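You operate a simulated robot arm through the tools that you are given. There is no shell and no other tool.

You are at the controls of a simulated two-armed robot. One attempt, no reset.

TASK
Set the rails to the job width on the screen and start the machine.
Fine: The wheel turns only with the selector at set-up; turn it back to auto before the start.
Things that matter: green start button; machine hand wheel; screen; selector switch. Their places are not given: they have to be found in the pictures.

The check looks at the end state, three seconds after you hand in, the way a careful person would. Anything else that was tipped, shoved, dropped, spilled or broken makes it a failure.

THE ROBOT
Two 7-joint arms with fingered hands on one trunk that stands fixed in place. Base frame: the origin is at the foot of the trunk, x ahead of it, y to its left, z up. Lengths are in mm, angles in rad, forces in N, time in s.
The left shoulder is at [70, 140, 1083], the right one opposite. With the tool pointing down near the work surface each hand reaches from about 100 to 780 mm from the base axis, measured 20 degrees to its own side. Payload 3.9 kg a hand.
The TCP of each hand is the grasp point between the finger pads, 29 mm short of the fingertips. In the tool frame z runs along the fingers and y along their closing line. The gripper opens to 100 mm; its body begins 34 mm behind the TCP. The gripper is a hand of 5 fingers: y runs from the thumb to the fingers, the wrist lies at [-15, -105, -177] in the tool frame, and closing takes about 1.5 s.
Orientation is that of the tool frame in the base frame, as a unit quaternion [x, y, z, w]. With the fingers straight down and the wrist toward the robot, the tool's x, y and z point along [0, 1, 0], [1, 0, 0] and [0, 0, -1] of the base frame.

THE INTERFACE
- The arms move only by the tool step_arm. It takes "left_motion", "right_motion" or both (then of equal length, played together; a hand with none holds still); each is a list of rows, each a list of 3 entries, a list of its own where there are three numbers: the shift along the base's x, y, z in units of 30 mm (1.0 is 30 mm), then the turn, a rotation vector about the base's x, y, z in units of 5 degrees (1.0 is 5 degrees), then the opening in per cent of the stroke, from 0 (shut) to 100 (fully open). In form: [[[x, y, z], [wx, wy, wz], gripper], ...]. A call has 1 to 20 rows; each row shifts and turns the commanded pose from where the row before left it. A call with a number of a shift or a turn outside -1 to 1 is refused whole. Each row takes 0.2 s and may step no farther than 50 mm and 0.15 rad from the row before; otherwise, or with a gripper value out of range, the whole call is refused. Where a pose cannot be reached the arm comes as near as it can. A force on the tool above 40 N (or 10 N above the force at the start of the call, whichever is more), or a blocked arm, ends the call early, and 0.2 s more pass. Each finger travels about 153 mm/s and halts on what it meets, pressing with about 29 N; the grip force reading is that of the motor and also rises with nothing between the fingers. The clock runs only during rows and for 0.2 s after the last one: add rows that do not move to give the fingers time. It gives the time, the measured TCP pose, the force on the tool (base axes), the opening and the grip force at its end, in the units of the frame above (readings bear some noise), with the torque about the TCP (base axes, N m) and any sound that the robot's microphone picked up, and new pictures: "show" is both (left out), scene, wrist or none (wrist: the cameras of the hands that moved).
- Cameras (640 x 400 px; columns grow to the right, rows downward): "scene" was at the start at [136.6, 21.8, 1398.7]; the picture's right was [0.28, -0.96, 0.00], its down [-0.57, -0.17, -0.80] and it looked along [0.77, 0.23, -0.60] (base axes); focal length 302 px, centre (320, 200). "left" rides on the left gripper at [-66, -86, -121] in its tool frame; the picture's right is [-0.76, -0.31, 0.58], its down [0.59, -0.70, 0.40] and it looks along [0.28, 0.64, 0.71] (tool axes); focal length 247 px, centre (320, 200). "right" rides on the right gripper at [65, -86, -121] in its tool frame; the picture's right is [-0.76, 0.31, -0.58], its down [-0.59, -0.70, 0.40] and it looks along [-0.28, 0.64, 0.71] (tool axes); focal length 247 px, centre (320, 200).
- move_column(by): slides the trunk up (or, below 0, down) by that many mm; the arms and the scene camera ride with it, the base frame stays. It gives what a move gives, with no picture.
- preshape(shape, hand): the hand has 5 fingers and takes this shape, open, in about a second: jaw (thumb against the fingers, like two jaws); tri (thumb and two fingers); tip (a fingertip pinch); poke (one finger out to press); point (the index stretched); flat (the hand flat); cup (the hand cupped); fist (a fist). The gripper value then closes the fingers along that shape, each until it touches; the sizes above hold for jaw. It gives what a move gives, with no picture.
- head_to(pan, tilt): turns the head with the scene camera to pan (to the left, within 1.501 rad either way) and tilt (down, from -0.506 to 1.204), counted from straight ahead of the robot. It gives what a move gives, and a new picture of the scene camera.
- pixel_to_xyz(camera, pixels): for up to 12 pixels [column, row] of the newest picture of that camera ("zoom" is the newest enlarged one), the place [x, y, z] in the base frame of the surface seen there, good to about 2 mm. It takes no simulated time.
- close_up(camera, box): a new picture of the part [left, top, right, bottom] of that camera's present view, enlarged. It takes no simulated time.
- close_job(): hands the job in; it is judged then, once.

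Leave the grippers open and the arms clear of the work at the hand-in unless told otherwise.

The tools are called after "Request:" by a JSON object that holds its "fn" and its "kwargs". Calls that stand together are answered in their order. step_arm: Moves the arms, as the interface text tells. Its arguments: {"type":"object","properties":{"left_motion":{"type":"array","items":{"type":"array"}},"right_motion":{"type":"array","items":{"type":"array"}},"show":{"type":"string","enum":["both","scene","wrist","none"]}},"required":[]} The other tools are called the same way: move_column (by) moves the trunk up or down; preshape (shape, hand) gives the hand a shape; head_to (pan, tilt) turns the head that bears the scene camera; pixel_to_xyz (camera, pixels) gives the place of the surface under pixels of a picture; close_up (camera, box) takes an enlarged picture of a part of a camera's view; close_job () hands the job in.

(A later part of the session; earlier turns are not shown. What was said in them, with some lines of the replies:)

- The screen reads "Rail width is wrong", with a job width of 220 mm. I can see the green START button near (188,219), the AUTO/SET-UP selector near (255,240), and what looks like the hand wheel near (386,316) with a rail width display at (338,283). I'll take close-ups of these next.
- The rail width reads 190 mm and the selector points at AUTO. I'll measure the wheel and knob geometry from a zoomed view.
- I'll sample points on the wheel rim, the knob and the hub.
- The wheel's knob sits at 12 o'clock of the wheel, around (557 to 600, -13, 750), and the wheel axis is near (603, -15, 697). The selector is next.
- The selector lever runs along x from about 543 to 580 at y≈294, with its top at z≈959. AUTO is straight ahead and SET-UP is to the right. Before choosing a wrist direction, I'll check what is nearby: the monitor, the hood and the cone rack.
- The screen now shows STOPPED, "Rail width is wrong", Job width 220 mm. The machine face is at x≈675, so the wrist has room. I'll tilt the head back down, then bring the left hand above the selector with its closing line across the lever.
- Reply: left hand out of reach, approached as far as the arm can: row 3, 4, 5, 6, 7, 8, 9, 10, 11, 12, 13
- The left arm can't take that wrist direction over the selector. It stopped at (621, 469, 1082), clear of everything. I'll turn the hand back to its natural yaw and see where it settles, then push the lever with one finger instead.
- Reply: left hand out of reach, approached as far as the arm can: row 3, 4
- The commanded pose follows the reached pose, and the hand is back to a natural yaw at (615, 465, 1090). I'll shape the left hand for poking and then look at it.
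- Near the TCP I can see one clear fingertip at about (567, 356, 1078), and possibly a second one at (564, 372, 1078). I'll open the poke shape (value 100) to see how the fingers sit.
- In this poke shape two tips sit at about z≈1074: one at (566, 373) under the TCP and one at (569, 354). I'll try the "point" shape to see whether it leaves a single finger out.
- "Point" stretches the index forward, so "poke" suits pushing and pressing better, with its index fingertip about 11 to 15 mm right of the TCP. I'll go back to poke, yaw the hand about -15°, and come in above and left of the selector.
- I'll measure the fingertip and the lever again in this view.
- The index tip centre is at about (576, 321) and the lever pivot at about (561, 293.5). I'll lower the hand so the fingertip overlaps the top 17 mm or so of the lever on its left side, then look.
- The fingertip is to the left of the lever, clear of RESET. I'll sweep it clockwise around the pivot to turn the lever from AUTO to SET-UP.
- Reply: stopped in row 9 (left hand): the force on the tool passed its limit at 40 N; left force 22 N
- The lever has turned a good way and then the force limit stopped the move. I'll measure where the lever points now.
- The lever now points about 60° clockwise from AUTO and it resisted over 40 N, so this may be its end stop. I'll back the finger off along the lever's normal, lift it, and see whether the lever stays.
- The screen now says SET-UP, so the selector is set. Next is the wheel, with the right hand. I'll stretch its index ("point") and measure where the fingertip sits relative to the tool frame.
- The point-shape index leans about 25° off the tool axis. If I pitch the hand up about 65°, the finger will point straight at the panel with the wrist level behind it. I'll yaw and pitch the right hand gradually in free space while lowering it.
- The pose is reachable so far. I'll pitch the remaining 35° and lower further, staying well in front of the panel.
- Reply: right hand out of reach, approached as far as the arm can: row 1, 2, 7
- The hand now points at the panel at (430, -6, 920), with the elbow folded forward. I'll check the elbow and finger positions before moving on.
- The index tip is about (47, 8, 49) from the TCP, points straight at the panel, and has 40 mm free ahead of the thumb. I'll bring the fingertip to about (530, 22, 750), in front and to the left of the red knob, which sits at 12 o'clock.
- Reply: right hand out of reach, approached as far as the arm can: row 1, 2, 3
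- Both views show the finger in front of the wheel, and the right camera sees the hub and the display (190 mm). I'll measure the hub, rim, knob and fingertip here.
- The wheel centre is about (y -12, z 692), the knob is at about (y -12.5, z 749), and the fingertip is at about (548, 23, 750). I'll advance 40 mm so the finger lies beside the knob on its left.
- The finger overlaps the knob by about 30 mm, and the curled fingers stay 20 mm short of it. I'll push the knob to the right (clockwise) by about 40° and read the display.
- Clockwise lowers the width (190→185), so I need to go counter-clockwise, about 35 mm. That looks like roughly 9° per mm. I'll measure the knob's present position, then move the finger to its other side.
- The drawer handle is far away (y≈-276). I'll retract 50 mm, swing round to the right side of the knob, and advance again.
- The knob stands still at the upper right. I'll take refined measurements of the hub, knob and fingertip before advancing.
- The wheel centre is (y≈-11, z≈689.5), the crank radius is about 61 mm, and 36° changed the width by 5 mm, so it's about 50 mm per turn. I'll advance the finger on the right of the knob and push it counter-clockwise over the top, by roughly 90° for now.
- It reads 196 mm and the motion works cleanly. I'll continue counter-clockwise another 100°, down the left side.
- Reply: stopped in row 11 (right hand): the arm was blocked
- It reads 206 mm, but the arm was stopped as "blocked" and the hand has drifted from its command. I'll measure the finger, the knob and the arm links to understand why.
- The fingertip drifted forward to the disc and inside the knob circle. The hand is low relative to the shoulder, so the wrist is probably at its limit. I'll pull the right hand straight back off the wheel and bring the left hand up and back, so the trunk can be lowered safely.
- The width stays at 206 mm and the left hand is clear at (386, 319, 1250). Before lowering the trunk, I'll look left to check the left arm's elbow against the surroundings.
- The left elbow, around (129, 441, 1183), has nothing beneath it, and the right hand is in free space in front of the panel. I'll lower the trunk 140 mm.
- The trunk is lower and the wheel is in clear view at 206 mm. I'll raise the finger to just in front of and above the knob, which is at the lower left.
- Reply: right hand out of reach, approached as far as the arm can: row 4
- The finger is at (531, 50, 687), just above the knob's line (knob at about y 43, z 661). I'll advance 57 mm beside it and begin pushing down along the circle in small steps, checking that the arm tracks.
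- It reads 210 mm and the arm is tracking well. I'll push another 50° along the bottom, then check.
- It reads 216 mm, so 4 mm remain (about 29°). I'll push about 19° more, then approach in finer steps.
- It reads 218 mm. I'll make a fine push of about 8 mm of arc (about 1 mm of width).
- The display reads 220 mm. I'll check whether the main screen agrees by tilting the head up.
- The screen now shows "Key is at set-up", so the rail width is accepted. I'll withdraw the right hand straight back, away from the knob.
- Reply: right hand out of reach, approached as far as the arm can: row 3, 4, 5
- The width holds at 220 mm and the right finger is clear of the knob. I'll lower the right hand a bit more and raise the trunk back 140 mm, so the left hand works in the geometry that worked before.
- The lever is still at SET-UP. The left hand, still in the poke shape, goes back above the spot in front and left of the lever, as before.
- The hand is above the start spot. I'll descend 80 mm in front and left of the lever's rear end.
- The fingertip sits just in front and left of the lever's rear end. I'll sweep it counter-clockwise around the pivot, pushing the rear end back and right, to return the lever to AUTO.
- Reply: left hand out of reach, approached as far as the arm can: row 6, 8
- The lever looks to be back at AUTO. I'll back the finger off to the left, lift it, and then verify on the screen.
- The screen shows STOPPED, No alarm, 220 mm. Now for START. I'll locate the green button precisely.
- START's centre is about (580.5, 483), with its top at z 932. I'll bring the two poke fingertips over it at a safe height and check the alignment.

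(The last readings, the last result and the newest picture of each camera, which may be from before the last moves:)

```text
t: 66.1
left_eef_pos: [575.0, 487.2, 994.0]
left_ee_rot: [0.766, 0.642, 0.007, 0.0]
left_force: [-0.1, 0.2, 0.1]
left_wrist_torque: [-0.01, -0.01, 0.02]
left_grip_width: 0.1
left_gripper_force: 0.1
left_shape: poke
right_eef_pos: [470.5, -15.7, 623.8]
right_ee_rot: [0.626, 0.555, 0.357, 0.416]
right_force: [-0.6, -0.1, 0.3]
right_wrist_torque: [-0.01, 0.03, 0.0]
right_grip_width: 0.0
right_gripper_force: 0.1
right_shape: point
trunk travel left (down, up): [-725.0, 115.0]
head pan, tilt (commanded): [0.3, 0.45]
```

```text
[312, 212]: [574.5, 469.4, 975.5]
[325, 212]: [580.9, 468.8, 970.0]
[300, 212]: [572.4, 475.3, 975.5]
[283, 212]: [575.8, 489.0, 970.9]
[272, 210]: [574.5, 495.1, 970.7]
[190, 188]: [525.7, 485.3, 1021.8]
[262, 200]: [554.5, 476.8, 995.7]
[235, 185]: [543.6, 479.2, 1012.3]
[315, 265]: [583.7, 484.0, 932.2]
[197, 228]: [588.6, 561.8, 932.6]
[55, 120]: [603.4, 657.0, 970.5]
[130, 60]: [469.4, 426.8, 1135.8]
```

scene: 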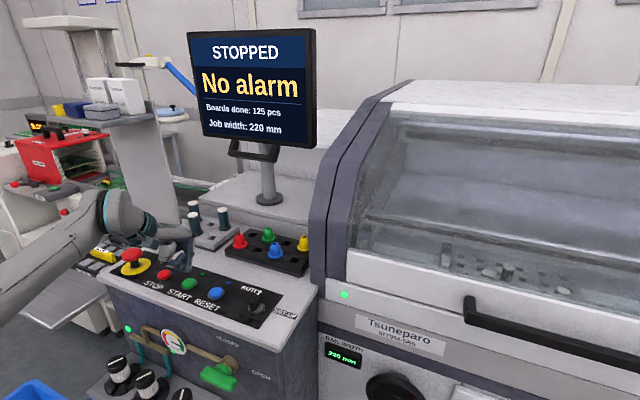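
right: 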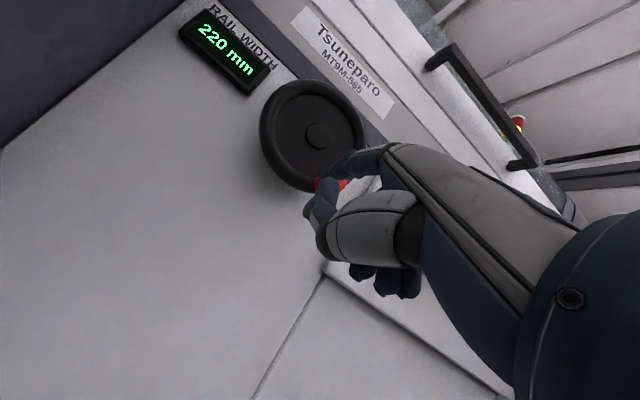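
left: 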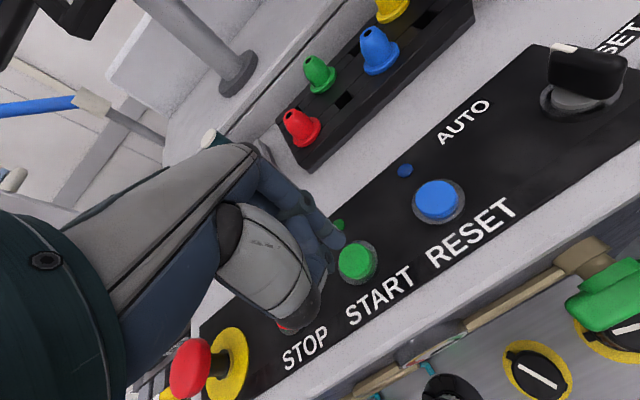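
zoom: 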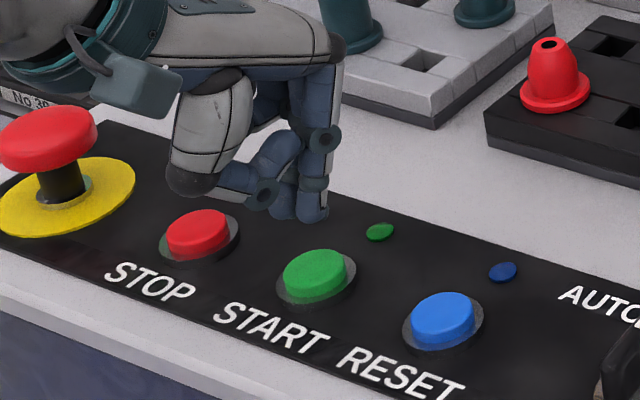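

The two tips straddle START's centre, at y 474 and 493 against a centre of 483.5, and x matches. STOP and the e-stop are well clear. I'll descend 28 mm, then press slowly.

Request:
{"fn": "step_arm", "kwargs": {"left_motion": [[[0.03, 0, -0.5], [0, 0, 0], 0], [[0, 0, -0.43], [0, 0, 0], 0], [[0, 0, -0.07], [0, 0, 0], 0], [[0, 0, -0.07], [0, 0, 0], 0], [[0, 0, -0.07], [0, 0, 0], 0], [[0, 0, 0], [0, 0, 0], 0]], "show": "both"}}

Request:
{"fn": "close_up", "kwargs": {"camera": "scene", "box": [140, 225, 240, 310]}}

```text
t: 67.5
left_eef_pos: [577.9, 486.4, 961.0]
left_ee_rot: [0.767, 0.642, 0.007, 0.001]
left_force: [-0.7, 0.3, 3.7]
left_wrist_torque: [0.01, 0.04, -0.01]
left_grip_width: 0.0
left_gripper_force: 0.0
left_shape: poke
right_eef_pos: [468.9, -16.9, 624.5]
right_ee_rot: [0.626, 0.554, 0.357, 0.416]
right_force: [-0.7, -0.2, -0.1]
right_wrist_torque: [-0.02, -0.01, 0.0]
right_grip_width: 0.0
right_gripper_force: 0.1
right_shape: point
trunk travel left (down, up): [-725.0, 115.0]
head pan, tilt (commanded): [0.3, 0.45]
heard: click
```

scene: 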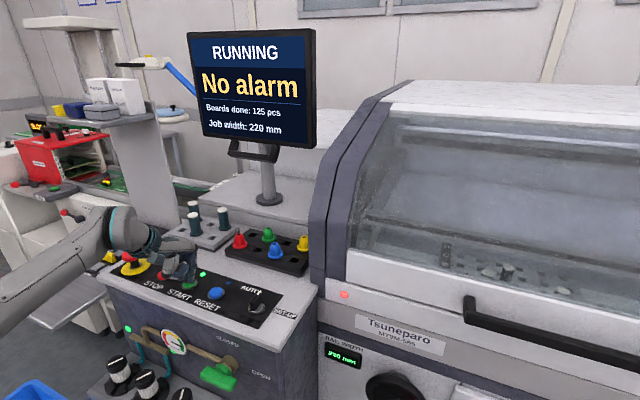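
left: 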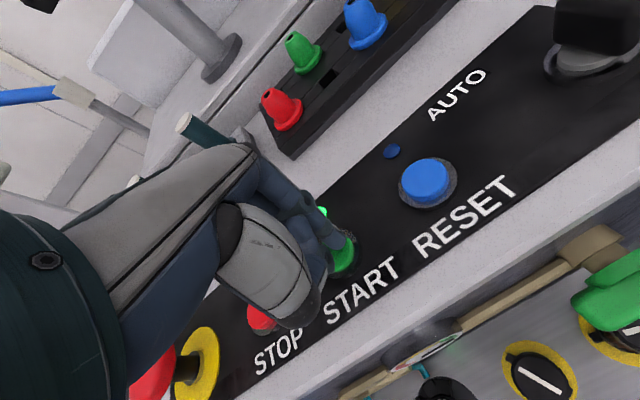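

```text
4.71 times, centred on (190, 268) of scene
```

zoom: 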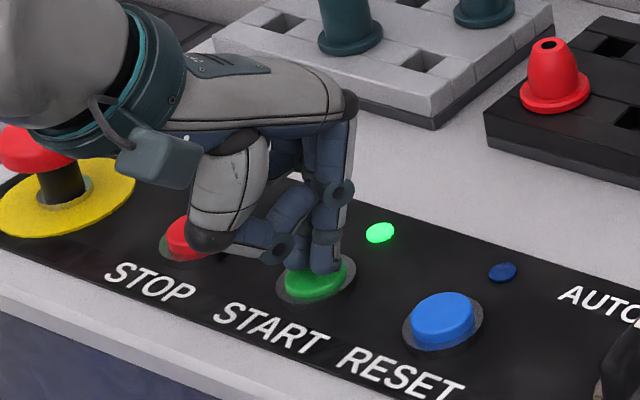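

I heard a click, the screen shows RUNNING, and the green lamp is lit. I'll lift the left hand straight up and retract it.

Request:
{"fn": "step_arm", "kwargs": {"left_motion": [[[0, 0, 0.5], [0, 0, 0], 0], [[0, 0, 0.9], [0, 0, 0], 0], [[0, 0, 0.9], [0, 0, 0], 0], [[0, 0, 0.9], [0, 0, 0], 0], [[-0.5, -0.4, 0.7], [0, 0, 0], 0], [[-0.8, -0.6, 0.6], [0, 0, 0], 0], [[-0.8, -0.6, 0.6], [0, 0, 0], 0], [[-0.8, -0.6, 0.6], [0, 0, 0], 0], [[-0.8, -0.6, 0.6], [0, 0, 0], 0], [[-0.8, -0.6, 0.6], [0, 0, 0], 0], [[-0.8, -0.6, 0.6], [0, 0, 0], 0], [[-0.8, -0.6, 0.6], [0, 0, 0], 0], [[0, 0, 0], [0, 0, 0], 0]], "show": "scene"}}

```text
t: 70.3
left_eef_pos: [393.0, 348.3, 1202.3]
left_ee_rot: [0.766, 0.643, 0.007, 0.0]
left_force: [0.2, 0.5, -0.3]
left_wrist_torque: [-0.01, -0.02, 0.0]
left_grip_width: 0.3
left_gripper_force: 0.0
left_shape: poke
right_eef_pos: [469.4, -16.4, 624.5]
right_ee_rot: [0.626, 0.554, 0.356, 0.416]
right_force: [-0.4, 0.4, -0.4]
right_wrist_torque: [-0.01, 0.02, -0.04]
right_grip_width: 0.0
right_gripper_force: 0.0
right_shape: point
trunk travel left (down, up): [-725.0, 115.0]
head pan, tilt (commanded): [0.3, 0.45]
```

scene: 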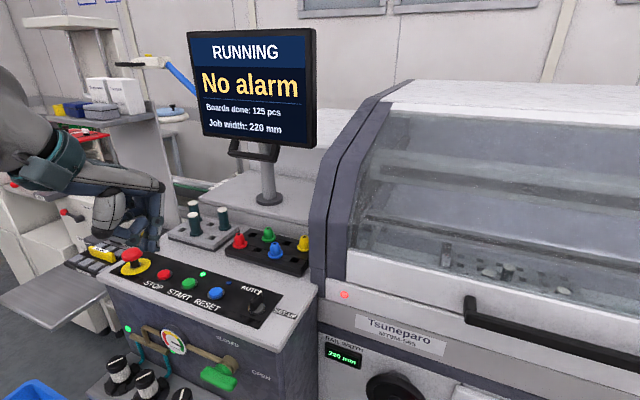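

RUNNING and 220 mm both hold. I'll move the right hand up and away from the wheel, keeping well in front of the panel.

Request:
{"fn": "step_arm", "kwargs": {"right_motion": [[[-0.3, 0, 0.2], [0, 0, 0], 100], [[-0.2, 0, 0.8], [0, 0, 0], 100], [[-0.1, 0, 0.9], [0, 0, 0], 100], [[-0.1, 0, 0.9], [0, 0, 0], 100], [[-0.1, 0, 0.9], [0, 0, 0], 100], [[-0.1, 0, 0.9], [0, 0, 0], 100], [[-0.1, 0, 0.9], [0, 0, 0], 100], [[-0.1, 0, 0.9], [0, 0, 0], 100], [[-0.1, 0, 0.9], [0, 0, 0], 100], [[0, 0, 0], [0, 0, 0], 100]], "show": "both"}}

Request:
{"fn": "head_to", "kwargs": {"pan": 0.1, "tilt": 0.65}}

```text
t: 72.5
left_eef_pos: [395.2, 349.5, 1203.6]
left_ee_rot: [0.767, 0.642, 0.007, 0.0]
left_force: [0.9, 0.2, -0.2]
left_wrist_torque: [0.04, -0.02, 0.01]
left_grip_width: 0.1
left_gripper_force: 0.2
left_shape: poke
right_eef_pos: [477.3, -12.5, 833.6]
right_ee_rot: [0.626, 0.556, 0.359, 0.413]
right_force: [0.1, -0.9, -0.9]
right_wrist_torque: [-0.02, -0.01, 0.02]
right_grip_width: 0.1
right_gripper_force: 0.1
right_shape: point
right hand out of reach, approached as far as the arm can: row 3, 4, 5, 6, 7
trunk travel left (down, up): [-725.0, 115.0]
head pan, tilt (commanded): [0.3, 0.45]
```

scene: 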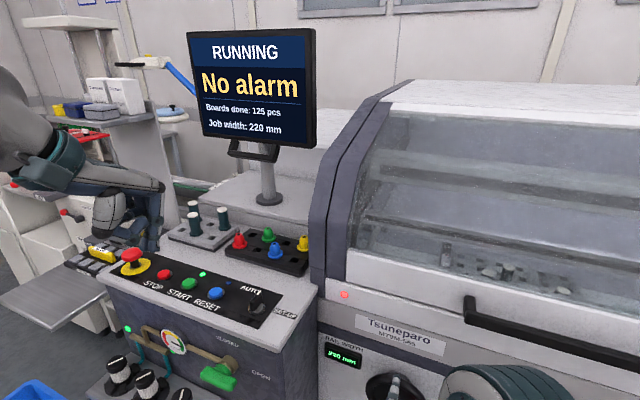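
right: 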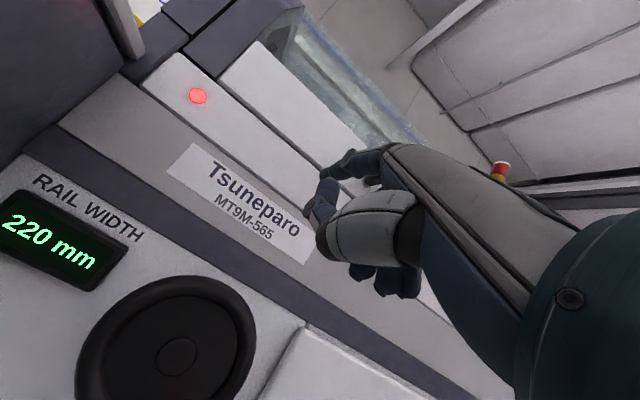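

```text
t: 73.2
left_eef_pos: [393.5, 349.4, 1204.5]
left_ee_rot: [0.767, 0.642, 0.006, 0.0]
left_force: [0.0, 0.2, -0.1]
left_wrist_torque: [-0.02, 0.03, 0.02]
left_grip_width: 0.0
left_gripper_force: 0.1
left_shape: poke
right_eef_pos: [478.5, -10.9, 833.3]
right_ee_rot: [0.625, 0.556, 0.359, 0.414]
right_force: [-1.1, 0.6, -0.6]
right_wrist_torque: [-0.03, 0.0, 0.02]
right_grip_width: 0.0
right_gripper_force: 0.1
right_shape: point
trunk travel left (down, up): [-725.0, 115.0]
head pan, tilt (commanded): [0.099, 0.649]
```

scene: 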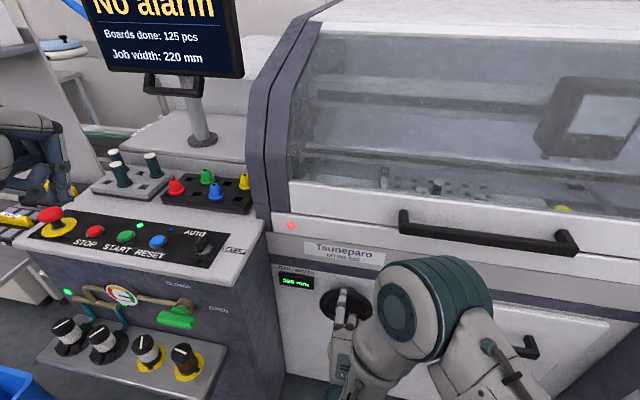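

Everything reads well: lamp on, AUTO, 220 mm. Both hands are in free space, so I'll open them to the jaw shape.

Request:
{"fn": "preshape", "kwargs": {"hand": "left", "shape": "jaw"}}

Request:
{"fn": "preshape", "kwargs": {"hand": "right", "shape": "jaw"}}

Request:
{"fn": "step_arm", "kwargs": {"left_motion": [[[0, 0, 0], [0, 0, 0], 100], [[0, 0, 0], [0, 0, 0], 100], [[0, 0, 0], [0, 0, 0], 100], [[0, 0, 0], [0, 0, 0], 100]], "right_motion": [[[-0.3, 0, 0.5], [0, 0, 0], 100], [[-0.3, 0, 0.5], [0, 0, 0], 100], [[-0.3, 0, 0.5], [0, 0, 0], 100], [[0, 0, 0], [0, 0, 0], 100]], "show": "both"}}

```text
t: 74.1
left_eef_pos: [394.5, 349.9, 1203.1]
left_ee_rot: [0.767, 0.642, 0.008, 0.0]
left_force: [-0.6, -0.5, -0.7]
left_wrist_torque: [0.01, -0.01, -0.02]
left_grip_width: 99.9
left_gripper_force: 0.1
left_shape: jaw
right_eef_pos: [477.3, -11.4, 832.2]
right_ee_rot: [0.625, 0.556, 0.359, 0.413]
right_force: [0.9, -0.3, -0.1]
right_wrist_torque: [0.01, 0.01, -0.01]
right_grip_width: 0.1
right_gripper_force: 0.0
right_shape: point
trunk travel left (down, up): [-725.0, 115.0]
head pan, tilt (commanded): [0.099, 0.649]
```

```text
t: 75.0
left_eef_pos: [393.9, 350.4, 1204.0]
left_ee_rot: [0.767, 0.642, 0.007, 0.0]
left_force: [0.5, -0.3, 0.0]
left_wrist_torque: [0.03, -0.01, -0.02]
left_grip_width: 100.0
left_gripper_force: 0.1
left_shape: jaw
right_eef_pos: [476.1, -10.5, 831.5]
right_ee_rot: [0.625, 0.556, 0.359, 0.413]
right_force: [0.2, 0.7, 0.5]
right_wrist_torque: [0.02, -0.04, -0.01]
right_grip_width: 99.9
right_gripper_force: 0.2
right_shape: jaw
trunk travel left (down, up): [-725.0, 115.0]
head pan, tilt (commanded): [0.099, 0.649]
```

```text
t: 76.0
left_eef_pos: [394.9, 349.3, 1203.5]
left_ee_rot: [0.767, 0.642, 0.007, 0.0]
left_force: [0.6, 0.7, -0.5]
left_wrist_torque: [-0.03, -0.01, -0.01]
left_grip_width: 99.8
left_gripper_force: 0.0
left_shape: jaw
right_eef_pos: [459.6, -13.8, 880.9]
right_ee_rot: [0.626, 0.557, 0.358, 0.413]
right_force: [0.1, 0.7, 0.8]
right_wrist_torque: [0.04, 0.01, 0.02]
right_grip_width: 100.1
right_gripper_force: 0.0
right_shape: jaw
right hand out of reach, approached as far as the arm can: row 1, 2
trunk travel left (down, up): [-725.0, 115.0]
head pan, tilt (commanded): [0.099, 0.649]
```

scene: 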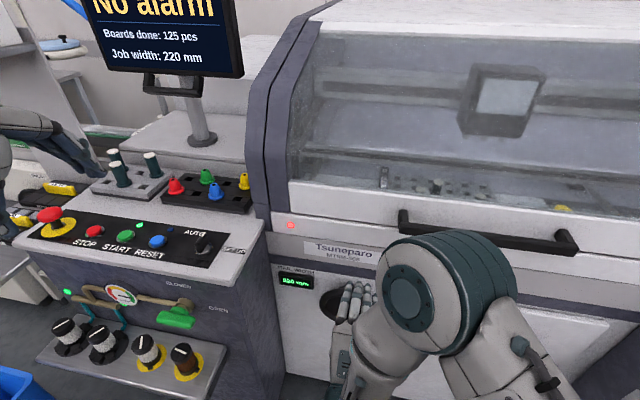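
right: 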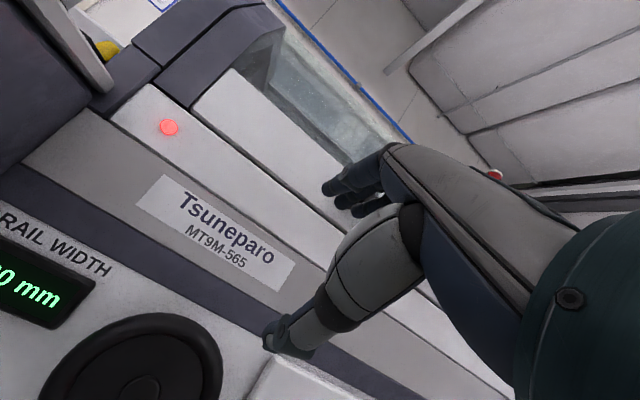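
left: 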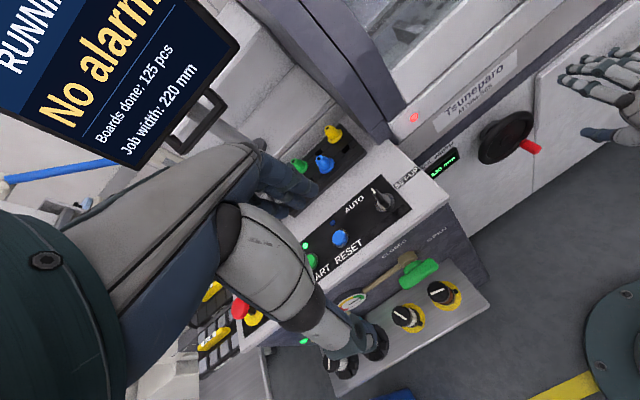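

The machine is RUNNING with no alarm, the width is 220 mm and the selector is at AUTO. The carriage inside is moving, both hands are open and clear, and nothing was disturbed. I'll do one last close look at the screen and display before handing in.

Request:
{"fn": "close_up", "kwargs": {"camera": "scene", "box": [180, 190, 340, 300]}}

Request:
{"fn": "close_up", "kwargs": {"camera": "left", "box": [240, 80, 560, 280]}}

```text
3.64 times, centred on (260, 245) of scene
```

zoom: 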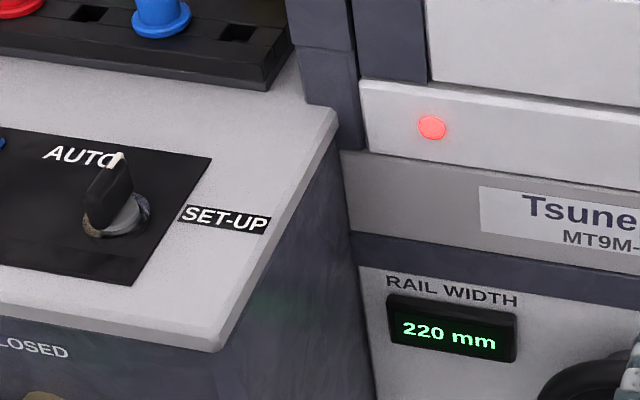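

```text
2.00 times, centred on (400, 180) of left
```

zoom: 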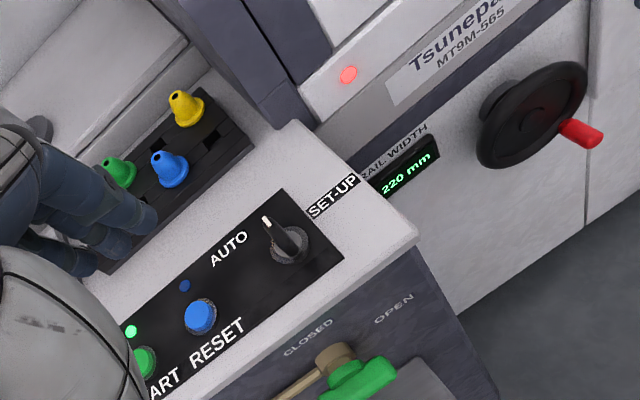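

Everything checks out: rails at 220 mm, selector at AUTO, START lamp lit and the machine running. I'm handing in.

Request:
{"fn": "close_job", "kwargs": {}}

```text
The job is handed in.
```

The rails are set to the job width of 220 mm and the machine is running. At hand-in the screen showed RUNNING with no alarm, and the selector was back at AUTO.

- **Set-up:** I turned the selector to SET-UP by pushing its lever with one finger of the left hand.
- **Width:** I turned the hand wheel with the right index finger. My first push went the wrong way, from 190 to 185 mm, so I reversed it and brought it up to 220 mm.
- **Blocked arm:** Partway round, at 206 mm, the right arm was blocked low down and its fingertip slid in against the wheel disc. I backed off, lowered the trunk 140 mm to finish the turn, then raised it again.
- **Start:** After turning the selector back to AUTO, I pressed START once. It clicked, the green lamp lit and the screen changed to RUNNING.

The lamp on the machine front changed from green to red when it started. I took that as a sign it is running, but did not confirm what it means.

I saw nothing tipped, shoved or dropped. Both hands are open and clear of the work.
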